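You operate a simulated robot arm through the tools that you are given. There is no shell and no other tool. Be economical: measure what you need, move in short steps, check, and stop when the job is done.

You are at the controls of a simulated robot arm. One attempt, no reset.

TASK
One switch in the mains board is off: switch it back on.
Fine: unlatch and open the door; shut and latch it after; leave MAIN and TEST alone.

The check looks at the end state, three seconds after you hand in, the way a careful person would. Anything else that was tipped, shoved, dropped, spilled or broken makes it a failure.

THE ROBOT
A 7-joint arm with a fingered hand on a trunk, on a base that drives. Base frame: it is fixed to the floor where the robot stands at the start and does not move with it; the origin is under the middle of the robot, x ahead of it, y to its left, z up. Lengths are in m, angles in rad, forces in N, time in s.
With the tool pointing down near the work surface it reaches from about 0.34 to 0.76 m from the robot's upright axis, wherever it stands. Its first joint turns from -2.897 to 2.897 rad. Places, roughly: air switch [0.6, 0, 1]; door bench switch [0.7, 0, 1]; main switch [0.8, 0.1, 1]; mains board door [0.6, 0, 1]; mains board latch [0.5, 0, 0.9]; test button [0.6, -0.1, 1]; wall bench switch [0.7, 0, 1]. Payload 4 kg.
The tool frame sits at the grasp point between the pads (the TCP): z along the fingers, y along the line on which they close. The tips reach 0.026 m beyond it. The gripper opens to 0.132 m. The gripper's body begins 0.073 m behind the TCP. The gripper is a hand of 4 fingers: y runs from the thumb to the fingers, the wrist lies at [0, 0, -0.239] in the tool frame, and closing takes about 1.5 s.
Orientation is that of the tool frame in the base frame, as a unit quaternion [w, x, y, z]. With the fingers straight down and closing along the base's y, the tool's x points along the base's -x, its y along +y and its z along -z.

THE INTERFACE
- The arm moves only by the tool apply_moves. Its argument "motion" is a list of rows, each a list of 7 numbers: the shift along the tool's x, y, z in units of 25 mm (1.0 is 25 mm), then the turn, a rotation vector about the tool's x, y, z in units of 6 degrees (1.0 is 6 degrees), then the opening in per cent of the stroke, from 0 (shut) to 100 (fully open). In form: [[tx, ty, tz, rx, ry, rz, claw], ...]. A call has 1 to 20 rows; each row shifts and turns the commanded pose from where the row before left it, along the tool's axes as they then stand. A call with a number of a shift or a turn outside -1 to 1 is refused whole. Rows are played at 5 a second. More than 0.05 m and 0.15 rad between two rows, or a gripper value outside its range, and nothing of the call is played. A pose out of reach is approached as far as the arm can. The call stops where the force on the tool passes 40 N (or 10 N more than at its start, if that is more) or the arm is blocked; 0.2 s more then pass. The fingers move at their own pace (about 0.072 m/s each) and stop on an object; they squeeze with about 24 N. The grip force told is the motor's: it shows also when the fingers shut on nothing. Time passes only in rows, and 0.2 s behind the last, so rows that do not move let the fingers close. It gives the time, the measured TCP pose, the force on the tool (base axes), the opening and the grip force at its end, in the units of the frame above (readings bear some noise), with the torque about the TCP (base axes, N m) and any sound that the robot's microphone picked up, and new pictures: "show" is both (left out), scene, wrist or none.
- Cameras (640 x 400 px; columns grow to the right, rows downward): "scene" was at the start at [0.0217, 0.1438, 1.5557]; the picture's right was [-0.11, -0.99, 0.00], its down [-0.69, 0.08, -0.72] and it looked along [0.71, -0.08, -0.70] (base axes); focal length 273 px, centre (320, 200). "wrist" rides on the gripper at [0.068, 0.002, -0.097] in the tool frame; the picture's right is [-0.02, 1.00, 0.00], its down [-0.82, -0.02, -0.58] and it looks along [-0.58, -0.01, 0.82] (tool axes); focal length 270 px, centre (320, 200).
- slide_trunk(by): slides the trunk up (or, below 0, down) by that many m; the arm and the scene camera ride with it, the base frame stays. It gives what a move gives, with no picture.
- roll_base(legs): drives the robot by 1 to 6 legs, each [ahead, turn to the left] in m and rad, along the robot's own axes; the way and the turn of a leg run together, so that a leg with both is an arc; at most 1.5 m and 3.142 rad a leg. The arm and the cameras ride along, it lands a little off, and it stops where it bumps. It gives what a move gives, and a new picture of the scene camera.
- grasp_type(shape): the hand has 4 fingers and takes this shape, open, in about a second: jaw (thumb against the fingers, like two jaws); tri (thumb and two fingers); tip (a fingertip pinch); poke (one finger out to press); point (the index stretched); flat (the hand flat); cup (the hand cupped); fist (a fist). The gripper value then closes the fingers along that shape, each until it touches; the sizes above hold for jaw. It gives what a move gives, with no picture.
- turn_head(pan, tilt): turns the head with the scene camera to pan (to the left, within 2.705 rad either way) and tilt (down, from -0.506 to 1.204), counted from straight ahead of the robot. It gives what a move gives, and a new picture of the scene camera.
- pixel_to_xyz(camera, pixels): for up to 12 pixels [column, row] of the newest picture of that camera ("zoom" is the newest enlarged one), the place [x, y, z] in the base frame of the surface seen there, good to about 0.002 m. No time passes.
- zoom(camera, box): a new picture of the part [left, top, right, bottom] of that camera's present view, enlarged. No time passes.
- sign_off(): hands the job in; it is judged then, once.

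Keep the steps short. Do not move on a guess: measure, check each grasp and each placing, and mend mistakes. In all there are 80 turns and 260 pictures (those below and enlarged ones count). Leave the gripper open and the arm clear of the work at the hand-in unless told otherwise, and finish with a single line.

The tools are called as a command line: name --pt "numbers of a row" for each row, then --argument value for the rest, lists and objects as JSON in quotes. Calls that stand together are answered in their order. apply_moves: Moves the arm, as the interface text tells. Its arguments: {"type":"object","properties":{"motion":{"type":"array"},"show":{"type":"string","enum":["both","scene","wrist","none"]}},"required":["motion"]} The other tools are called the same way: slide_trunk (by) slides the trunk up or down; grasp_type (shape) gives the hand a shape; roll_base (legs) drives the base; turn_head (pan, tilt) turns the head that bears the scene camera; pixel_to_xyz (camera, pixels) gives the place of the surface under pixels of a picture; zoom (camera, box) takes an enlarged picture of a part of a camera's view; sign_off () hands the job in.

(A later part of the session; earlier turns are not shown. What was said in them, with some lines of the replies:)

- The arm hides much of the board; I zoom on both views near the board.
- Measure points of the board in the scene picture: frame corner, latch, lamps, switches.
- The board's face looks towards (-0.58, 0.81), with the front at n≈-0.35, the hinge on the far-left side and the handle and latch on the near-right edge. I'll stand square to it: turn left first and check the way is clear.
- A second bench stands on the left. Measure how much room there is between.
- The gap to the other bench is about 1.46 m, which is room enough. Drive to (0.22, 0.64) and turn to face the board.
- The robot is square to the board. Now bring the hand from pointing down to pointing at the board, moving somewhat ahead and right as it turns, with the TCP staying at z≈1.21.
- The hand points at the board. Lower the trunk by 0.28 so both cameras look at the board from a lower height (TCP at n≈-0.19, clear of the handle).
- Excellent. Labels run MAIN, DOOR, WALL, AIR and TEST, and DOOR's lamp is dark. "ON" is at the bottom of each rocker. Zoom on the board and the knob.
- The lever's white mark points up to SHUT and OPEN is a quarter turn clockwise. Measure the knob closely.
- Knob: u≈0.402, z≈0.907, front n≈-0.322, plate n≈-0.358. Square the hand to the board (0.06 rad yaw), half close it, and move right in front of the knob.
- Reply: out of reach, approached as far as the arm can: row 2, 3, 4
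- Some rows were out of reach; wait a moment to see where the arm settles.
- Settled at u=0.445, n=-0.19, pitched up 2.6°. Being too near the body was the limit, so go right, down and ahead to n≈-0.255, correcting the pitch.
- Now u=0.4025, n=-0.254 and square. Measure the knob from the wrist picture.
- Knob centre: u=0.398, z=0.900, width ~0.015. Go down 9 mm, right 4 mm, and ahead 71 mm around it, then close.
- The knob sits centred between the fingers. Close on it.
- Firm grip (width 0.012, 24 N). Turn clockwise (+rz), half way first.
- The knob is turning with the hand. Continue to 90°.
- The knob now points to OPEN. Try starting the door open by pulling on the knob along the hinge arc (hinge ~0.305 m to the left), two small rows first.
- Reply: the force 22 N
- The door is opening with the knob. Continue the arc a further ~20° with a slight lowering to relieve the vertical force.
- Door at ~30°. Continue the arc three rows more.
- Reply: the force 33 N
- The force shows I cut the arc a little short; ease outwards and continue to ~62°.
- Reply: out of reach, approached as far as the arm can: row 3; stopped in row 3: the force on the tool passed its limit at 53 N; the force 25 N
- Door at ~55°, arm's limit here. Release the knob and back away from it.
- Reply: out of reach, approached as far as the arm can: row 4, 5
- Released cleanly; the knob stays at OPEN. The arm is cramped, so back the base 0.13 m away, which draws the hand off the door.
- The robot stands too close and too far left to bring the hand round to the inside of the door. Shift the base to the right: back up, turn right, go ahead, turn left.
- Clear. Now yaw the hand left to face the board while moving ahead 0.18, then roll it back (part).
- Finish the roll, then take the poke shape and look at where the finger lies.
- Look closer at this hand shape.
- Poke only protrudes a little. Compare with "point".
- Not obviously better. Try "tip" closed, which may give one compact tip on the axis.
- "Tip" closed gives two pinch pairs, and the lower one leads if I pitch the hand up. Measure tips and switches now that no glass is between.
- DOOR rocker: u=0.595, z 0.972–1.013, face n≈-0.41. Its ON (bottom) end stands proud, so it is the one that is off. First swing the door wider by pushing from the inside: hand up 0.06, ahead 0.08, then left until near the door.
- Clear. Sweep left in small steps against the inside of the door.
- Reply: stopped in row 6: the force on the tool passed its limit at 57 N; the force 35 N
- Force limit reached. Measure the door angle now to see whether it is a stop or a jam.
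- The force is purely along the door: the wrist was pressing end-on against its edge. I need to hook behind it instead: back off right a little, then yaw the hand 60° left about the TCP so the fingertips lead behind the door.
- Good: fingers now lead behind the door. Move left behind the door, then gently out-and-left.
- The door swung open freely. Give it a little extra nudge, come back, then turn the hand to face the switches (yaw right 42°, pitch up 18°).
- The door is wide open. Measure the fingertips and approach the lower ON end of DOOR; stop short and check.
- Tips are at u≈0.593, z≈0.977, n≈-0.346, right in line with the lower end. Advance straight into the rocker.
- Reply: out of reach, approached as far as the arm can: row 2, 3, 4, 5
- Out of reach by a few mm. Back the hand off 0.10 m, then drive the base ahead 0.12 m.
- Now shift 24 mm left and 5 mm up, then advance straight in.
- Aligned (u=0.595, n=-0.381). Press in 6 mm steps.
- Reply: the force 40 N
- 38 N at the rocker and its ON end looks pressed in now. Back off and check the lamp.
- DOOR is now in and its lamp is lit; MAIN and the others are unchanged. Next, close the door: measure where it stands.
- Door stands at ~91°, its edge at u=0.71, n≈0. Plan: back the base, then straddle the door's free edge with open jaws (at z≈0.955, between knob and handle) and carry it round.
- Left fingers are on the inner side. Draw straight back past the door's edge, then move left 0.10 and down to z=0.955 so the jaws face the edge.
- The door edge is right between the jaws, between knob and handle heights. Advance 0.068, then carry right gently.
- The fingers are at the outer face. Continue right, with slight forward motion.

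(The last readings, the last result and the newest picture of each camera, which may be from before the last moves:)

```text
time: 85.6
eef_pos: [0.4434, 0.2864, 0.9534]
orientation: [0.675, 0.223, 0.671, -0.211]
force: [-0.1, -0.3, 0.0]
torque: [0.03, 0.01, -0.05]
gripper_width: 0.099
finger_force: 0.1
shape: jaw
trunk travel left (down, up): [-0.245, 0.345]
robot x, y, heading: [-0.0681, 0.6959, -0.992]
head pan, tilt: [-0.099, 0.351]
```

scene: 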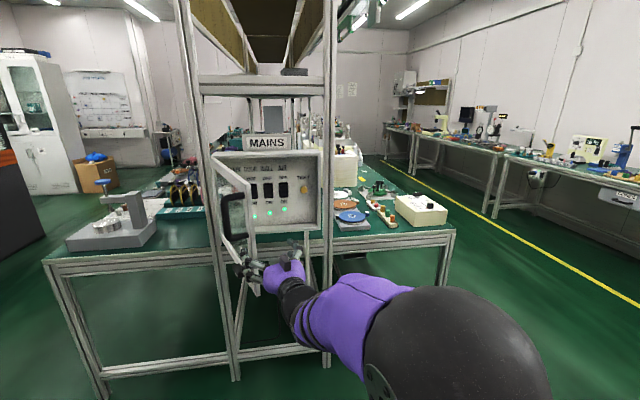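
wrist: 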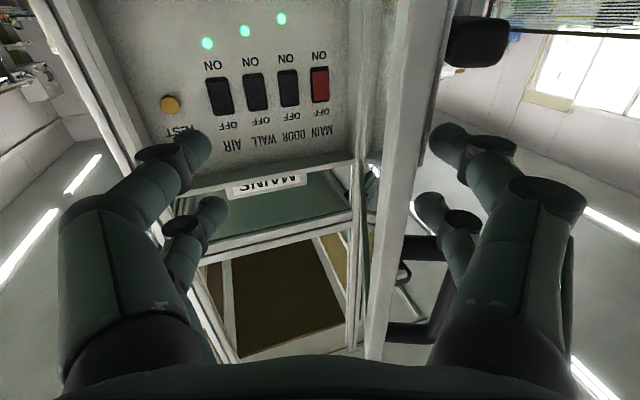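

Door around 70°. Follow the arc: right and ahead.

apply_moves --pt "0 -0.63 0.3 0 0 0 75" --pt "0 -0.63 0.3 0 0 0 75" --pt "0 -0.63 0.3 0 0 0 75" --pt "0 -0.63 0.3 0 0 0 75" --pt "0 -0.62 0.245 0 0 0 75" --pt "0 -0.62 0.245 0 0 0 75" --pt "0 -0.62 0.245 0 0 0 75" --pt "0 -0.62 0.245 0 0 0 75" --pt "0 -0.62 0.245 0 0 0 75"

```text
time: 87.6
eef_pos: [0.4125, 0.1377, 0.9491]
orientation: [0.675, 0.223, 0.671, -0.212]
force: [0.2, -0.2, 0.1]
torque: [-0.01, 0.01, -0.01]
gripper_width: 0.099
finger_force: 0.0
shape: jaw
trunk travel left (down, up): [-0.245, 0.345]
robot x, y, heading: [-0.0669, 0.6954, -0.996]
head pan, tilt: [-0.099, 0.351]
```

scene: 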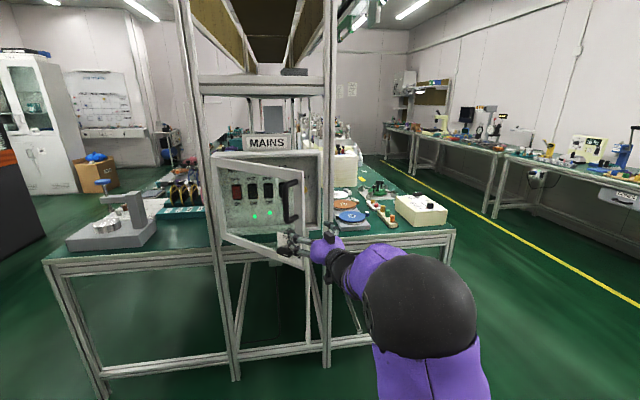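
wrist: 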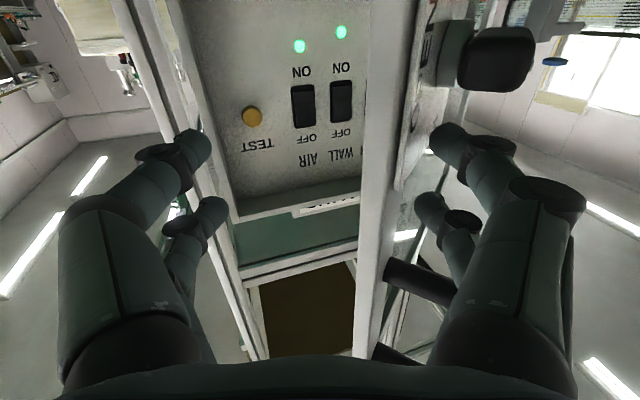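

Door ~37°. Withdraw the hand from the edge, close the jaws and square up, then push from the front.

apply_moves --pt "0 0 -0.9 0 0 0 75" --pt "0 0 -0.9 0 0 0 75" --pt "0 0 -0.9 0 0 0 75" --pt "0 0 -0.9 0 0 0 75" --pt "0 0 0 1 0 0 40" --pt "0 0 0 1 0 0 0" --pt "0 0 0 1 0 0 0" --pt "0 0.85 0 0 0 0 0" --pt "0 0.85 0 0 0 0 0" --pt "0 0.85 0 0 0 0 0" --pt "0 0 0 0 0 0 0"

```text
time: 90.0
eef_pos: [0.3874, 0.2286, 0.9502]
orientation: [0.632, 0.327, 0.629, -0.313]
force: [0.0, 0.0, 0.1]
torque: [-0.02, 0.0, -0.02]
gripper_width: 0.0
finger_force: 24.1
shape: jaw
trunk travel left (down, up): [-0.245, 0.345]
robot x, y, heading: [-0.0686, 0.6932, -0.993]
head pan, tilt: [-0.099, 0.351]
```

scene: 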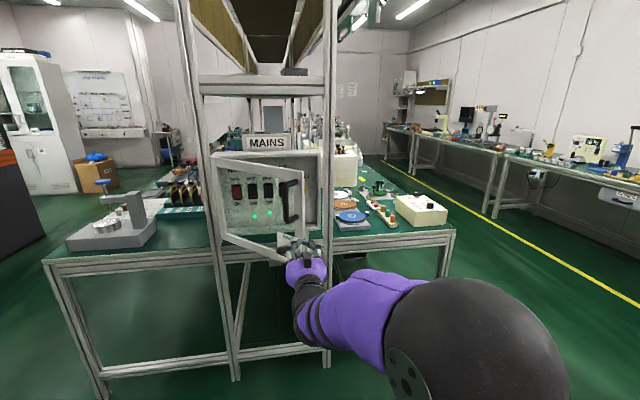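
wrist: 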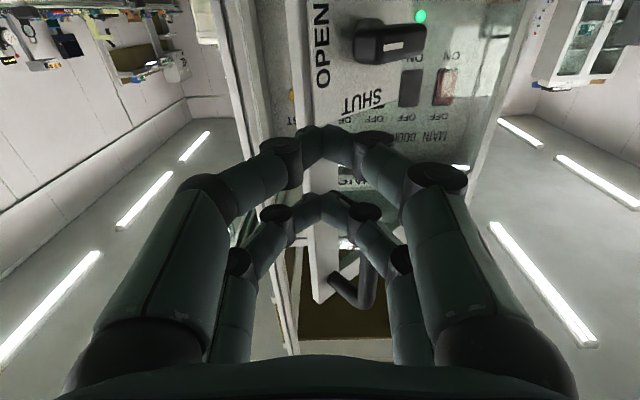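

Push ahead: contact the door frame just above the knob, then follow the arc.

apply_moves --pt "-0.06 0.07 0.98 0 0 0 0" --pt "-0.06 0.07 0.98 0 0 0 0" --pt "-0.06 0.07 0.98 0 0 0 0" --pt "-0.06 0.07 0.98 0 0 0 0" --pt "0 -0.43 0.81 0 0 0 0" --pt "0 -0.43 0.81 0 0 0 0" --pt "0 -0.43 0.81 0 0 0 0" --pt "0 -0.43 0.81 0 0 0 0"

```text
time: 91.8
eef_pos: [0.4673, 0.0634, 0.9553]
orientation: [0.632, 0.326, 0.63, -0.313]
force: [-1.1, -0.2, 0.3]
torque: [0.02, 0.02, -0.01]
gripper_width: 0.0
finger_force: 23.7
shape: jaw
trunk travel left (down, up): [-0.245, 0.345]
robot x, y, heading: [-0.0711, 0.6951, -0.99]
head pan, tilt: [-0.099, 0.351]
```

scene: 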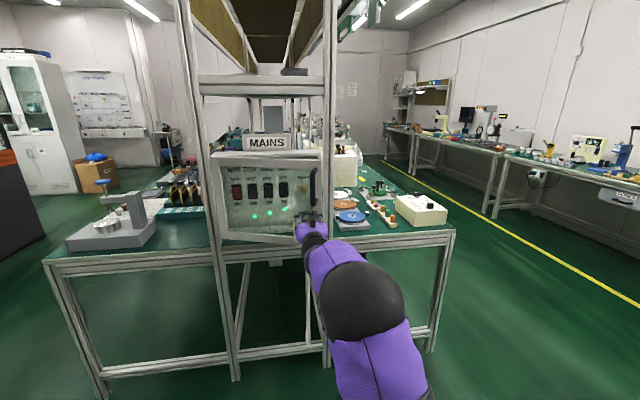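
wrist: 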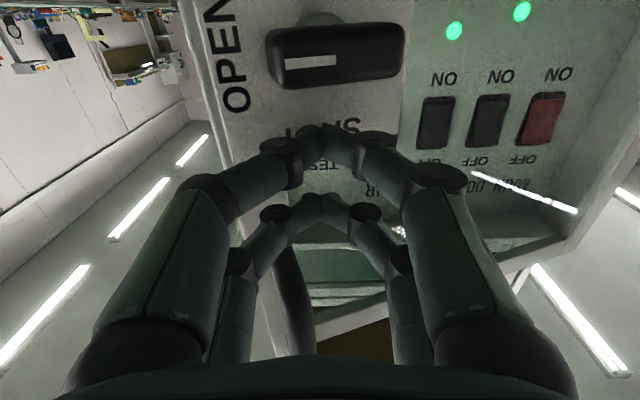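

Door nearly shut. Push the remaining way gently until firm contact.

apply_moves --pt "0 -0.2 0.8 0 0 0 0" --pt "0 -0.2 0.8 0 0 0 0" --pt "0 -0.2 0.8 0 0 0 0" --pt "0 -0.2 0.8 0 0 0 0" --pt "0 0 0.25 0 0 0 0" --pt "0 0 0.25 0 0 0 0" --pt "0 0 0.25 0 0 0 0" --pt "0 0 0.25 0 0 0 0"

```text
time: 93.6
eef_pos: [0.5136, -0.0339, 0.9563]
orientation: [0.632, 0.326, 0.629, -0.314]
force: [-0.1, -0.3, -0.1]
torque: [0.0, 0.01, 0.02]
gripper_width: 0.0
finger_force: 23.8
shape: jaw
trunk travel left (down, up): [-0.245, 0.345]
robot x, y, heading: [-0.0702, 0.6939, -0.989]
head pan, tilt: [-0.099, 0.351]
```

scene: 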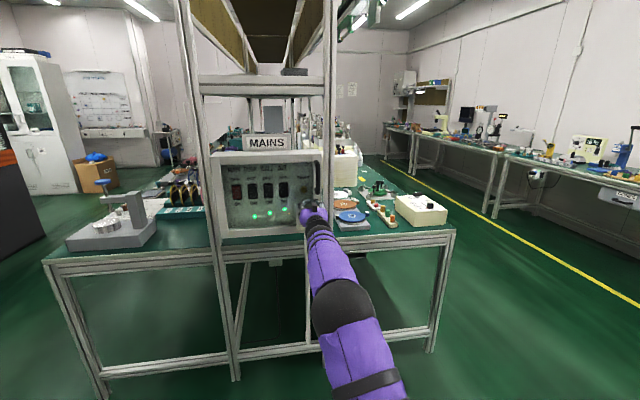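
wrist: 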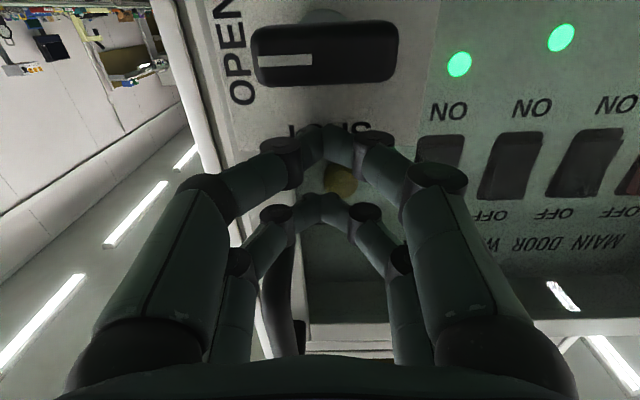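

No resistance yet; a few more 4 mm steps.

apply_moves --pt "0 0 0.16 0 0 0 0" --pt "0 0 0.16 0 0 0 0" --pt "0 0 0.16 0 0 0 0" --pt "0 0 0.16 0 0 0 0" --show "wrist"

zoom --camera "scene" --box '[200, 130, 340, 250]'

```text
time: 94.3
eef_pos: [0.5145, -0.0362, 0.9554]
orientation: [0.63, 0.327, 0.63, -0.314]
force: [-18.7, 24.6, -1.0]
torque: [0.45, 0.3, 0.02]
gripper_width: 0.0
finger_force: 23.4
shape: jaw
trunk travel left (down, up): [-0.245, 0.345]
robot x, y, heading: [-0.0724, 0.6988, -0.996]
head pan, tilt: [-0.099, 0.351]
stopped in row 3: the force on the tool passed its limit at 44 N (the readings are from after the stop); the commanded pose is now the measured one
```

wrist: 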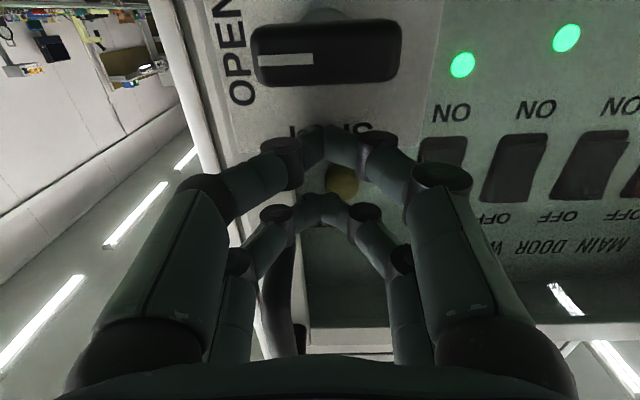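

```text
3.33 times, centred on (270, 190) of scene
```

zoom: 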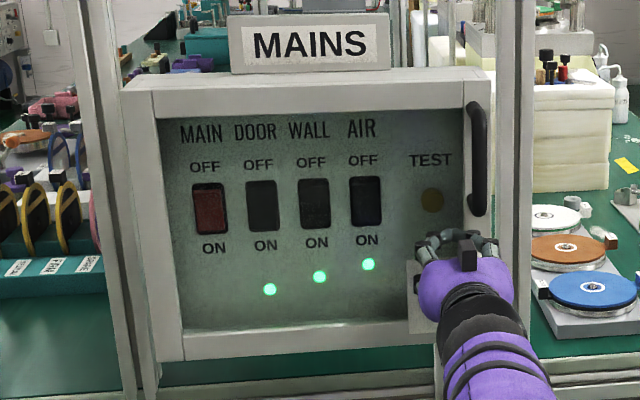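

Shut (hard stop). Now latch: back off, roll the hand 90° and open it for the now horizontal lever.

apply_moves --pt "0 0 -0.8 0 0 0 0" --pt "0 0 -0.8 0 0 0 0" --pt "0 0 -0.8 0 0 0 0" --pt "0 0 -0.8 0 0 0 45" --pt "0.5 0 0 0 0 1 45" --pt "0.5 0 0 0 0 1 45" --pt "0 0 0 0 0 1 45" --pt "0 0 0 0 0 1 45" --pt "0 0 0 0 0 1 45" --pt "0 0 0 0 0 1 45" --pt "0 0 0 0 0 1 45" --pt "0 0 0 0 0 1 45" --pt "0 0 0 0 0 1 45" --pt "0 0 0 0 0 1 45" --pt "0 0 0 0 0 1 45" --pt "0 0 0 0 0 1 45" --pt "0 0 0 0 0 1 45" --pt "0 0 0 0 0 1 45" --pt "0 0 0 0 0 1 45"

```text
time: 98.3
eef_pos: [0.4696, 0.0267, 0.9288]
orientation: [0.667, 0.677, 0.215, 0.224]
force: [0.9, 0.0, -1.0]
torque: [0.01, -0.04, 0.01]
gripper_width: 0.0588
finger_force: 0.0
shape: jaw
trunk travel left (down, up): [-0.245, 0.345]
robot x, y, heading: [-0.0712, 0.6986, -0.994]
head pan, tilt: [-0.099, 0.351]
```

scene: 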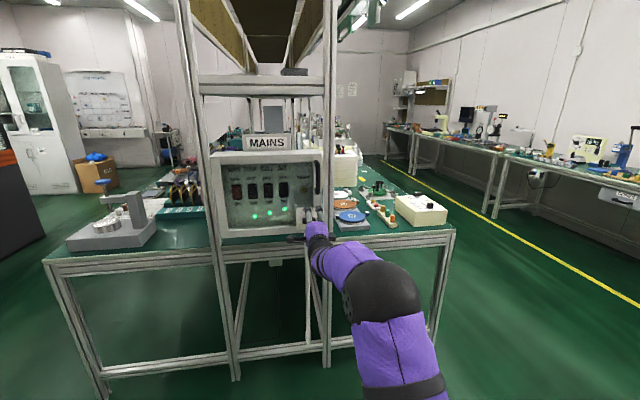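
wrist: 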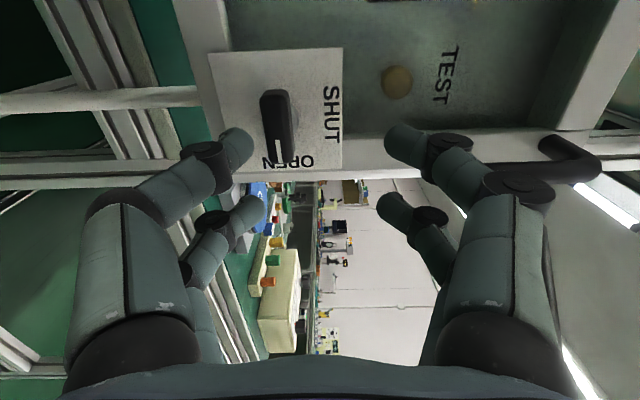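

Measure the knob in this wrist picture.

pixel_to_xyz --camera "wrist" --pixels '[[274, 100], [276, 120], [280, 150], [265, 125], [290, 130], [230, 100], [330, 160]]'

```text
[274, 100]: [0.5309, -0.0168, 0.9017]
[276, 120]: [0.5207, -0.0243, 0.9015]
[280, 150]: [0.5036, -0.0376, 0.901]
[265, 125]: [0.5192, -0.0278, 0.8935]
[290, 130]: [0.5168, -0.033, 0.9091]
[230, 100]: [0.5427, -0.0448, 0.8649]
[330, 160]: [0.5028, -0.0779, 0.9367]
```

Knob centre z=0.901, u≈0.400. Lower 28 mm, left 4 mm, ahead 70 mm, then close.

apply_moves --pt "0.08 -0.555 0 0 0 0 45" --pt "0.08 -0.555 0 0 0 0 45" --pt "0 0 0.7 0 0 0 45" --pt "0 0 0.7 0 0 0 45" --pt "0 0 0.7 0 0 0 45" --pt "0 0 0.7 0 0 0 45" --pt "0 0 0 0 0 0 20" --pt "0 0 0 0 0 0 0" --pt "0 0 0 0 0 0 0" --pt "0 0 0 0 0 0 0" --pt "0 0 0 0 0 0 0" --show "wrist"

```text
time: 100.7
eef_pos: [0.5156, -0.0276, 0.8996]
orientation: [0.667, 0.677, 0.215, 0.223]
force: [0.3, -0.5, 0.0]
torque: [0.0, 0.01, 0.0]
gripper_width: 0.0125
finger_force: 24.3
shape: jaw
trunk travel left (down, up): [-0.245, 0.345]
robot x, y, heading: [-0.0668, 0.6953, -0.989]
head pan, tilt: [-0.099, 0.351]
```

wrist: 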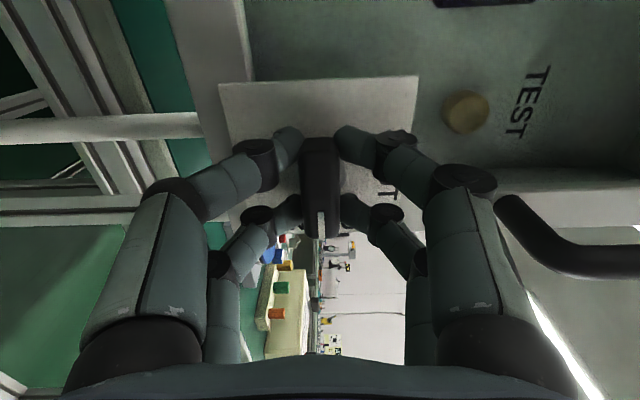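

Gripped. Keep a slight inward press (1 mm) and turn counter-clockwise 90°.

apply_moves --pt "0 0 0.04 0 0 -1 0" --pt "0 0 0 0 0 -1 0" --pt "0 0 0 0 0 -1 0" --pt "0 0 0 0 0 -1 0" --pt "0 0 0 0 0 -1 0" --pt "0 0 0 0 0 -1 0" --pt "0 0 0 0 0 -1 0" --pt "0 0 0 0 0 -1 0" --pt "0 0 0 0 0 -1 0" --pt "0 0 0 0 0 -1 0" --pt "0 0 0 0 0 -1 0" --pt "0 0 0 0 0 -1 0" --pt "0 0 0 0 0 -1 0" --pt "0 0 0 0 0 -1 0" --pt "0 0 0 0 0 -1 0" --pt "0 0 0 0 0 -0.3 0" --show "wrist"

```text
time: 104.1
eef_pos: [0.5149, -0.0295, 0.8986]
orientation: [0.623, 0.319, 0.637, -0.324]
force: [-4.5, -4.0, -16.6]
torque: [0.29, -0.07, -0.18]
gripper_width: 0.0125
finger_force: 24.1
shape: jaw
trunk travel left (down, up): [-0.245, 0.345]
robot x, y, heading: [-0.0718, 0.6978, -0.995]
head pan, tilt: [-0.099, 0.351]
```

wrist: 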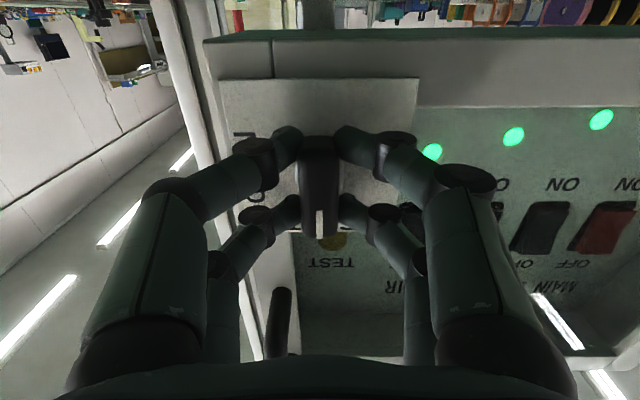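

Turned to SHUT. Light pull test (4 mm), then release and back off.

apply_moves --pt "0 0 -0.16 0 0 0 0" --pt "0 0 0 0 0 0 0" --show "none"

apply_moves --pt "0 0 0.16 0 0 0 0" --pt "0 0 0 0 0 0 30" --pt "0 0 0 0 0 0 50" --pt "0 0 0 0 0 0 50" --pt "0 0 -0.5 0 0 0 50" --pt "0 0 -0.8 0 0 0 50" --pt "0 0 -0.8 0 0 0 50" --pt "0 0 -0.8 0 0 0 50" --pt "0 0 -0.8 0 0 0 100" --pt "0 0 -0.8 0 0 0 100" --pt "0 0 -0.8 0 0 0 100"

```text
time: 104.7
eef_pos: [0.5141, -0.0276, 0.8981]
orientation: [0.623, 0.318, 0.637, -0.323]
force: [1.3, -14.7, -15.0]
torque: [0.22, -0.04, -0.26]
gripper_width: 0.0126
finger_force: 24.3
shape: jaw
trunk travel left (down, up): [-0.245, 0.345]
robot x, y, heading: [-0.0694, 0.6962, -0.992]
head pan, tilt: [-0.099, 0.351]
```

```text
time: 107.1
eef_pos: [0.4367, 0.0806, 0.9023]
orientation: [0.625, 0.316, 0.636, -0.323]
force: [0.3, -0.3, 0.3]
torque: [-0.02, 0.01, -0.01]
gripper_width: 0.132
finger_force: 0.1
shape: jaw
trunk travel left (down, up): [-0.245, 0.345]
robot x, y, heading: [-0.0674, 0.6967, -0.992]
head pan, tilt: [-0.099, 0.351]
```

scene: 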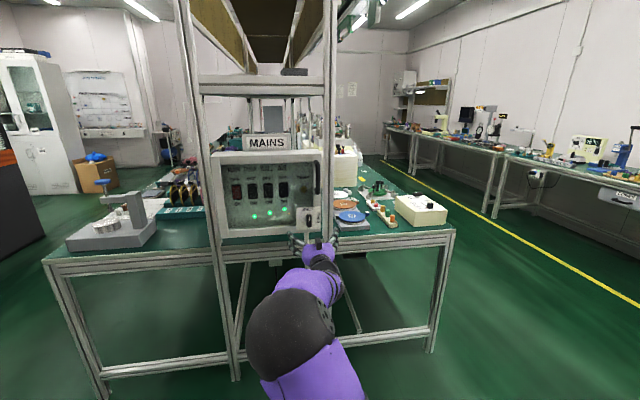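
wrist: 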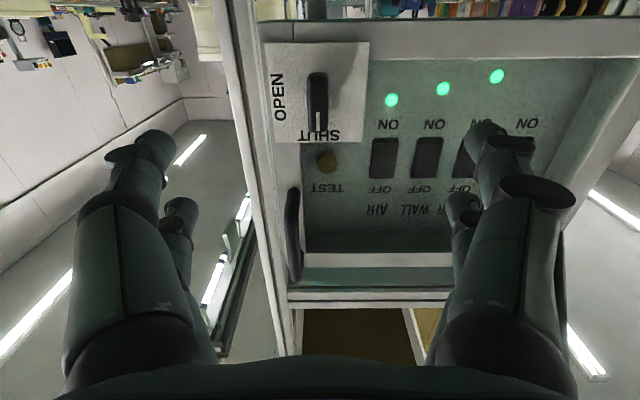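

The pull met resistance, so the door is latched and the lever points to SHUT. Draw back a little more with the arm and take a final close look.

roll_base --legs '[[-0.08, 0]]'

zoom --camera "scene" --box '[205, 130, 345, 250]'

zoom --camera "wrist" --box '[230, 20, 420, 200]'

```text
time: 108.1
eef_pos: [0.3922, 0.1472, 0.9023]
orientation: [0.624, 0.318, 0.636, -0.324]
force: [0.5, 0.3, 0.9]
torque: [-0.01, 0.04, 0.0]
gripper_width: 0.1315
finger_force: 0.0
shape: jaw
trunk travel left (down, up): [-0.245, 0.345]
robot x, y, heading: [-0.1111, 0.7628, -0.992]
head pan, tilt: [-0.099, 0.351]
```

scene: 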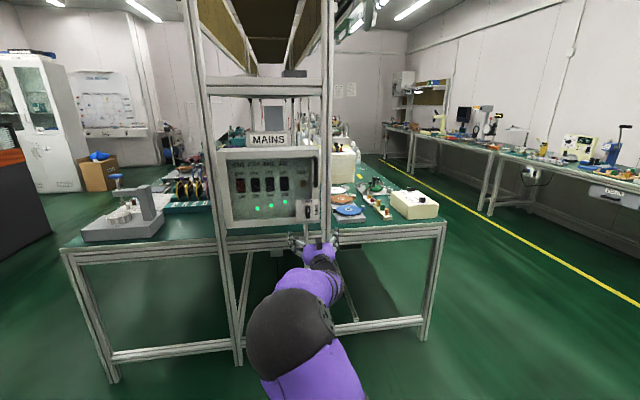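

```text
3.33 times, centred on (275, 190) of scene
```

zoom: 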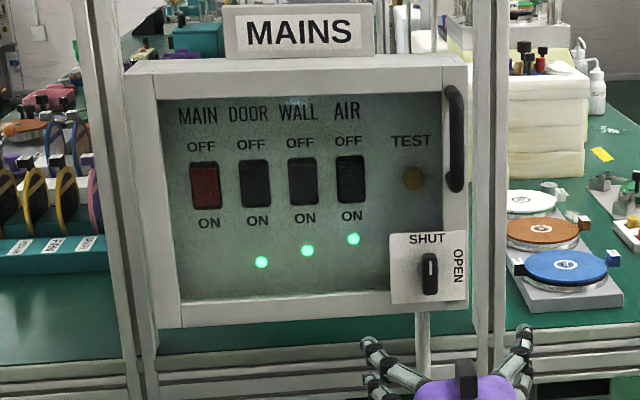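

```text
2.22 times, centred on (325, 110) of wrist
```

zoom: 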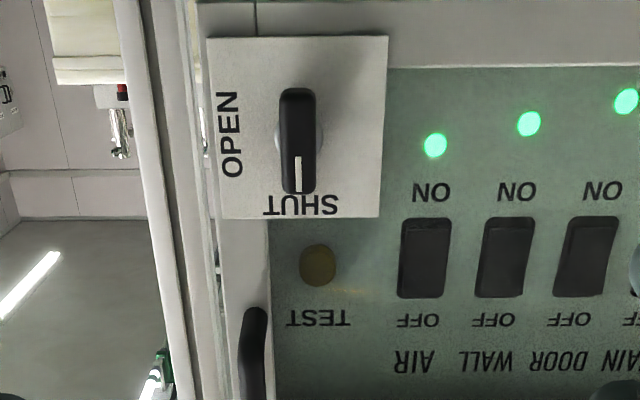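

All three lamps are lit, the door is shut, the lever is at SHUT, and the hand is open and clear. Hand in.

sign_off

```text
The job is handed in.
```

The DOOR switch is back on with its lamp lit, the board door is shut and latched, and MAIN and TEST were left alone.
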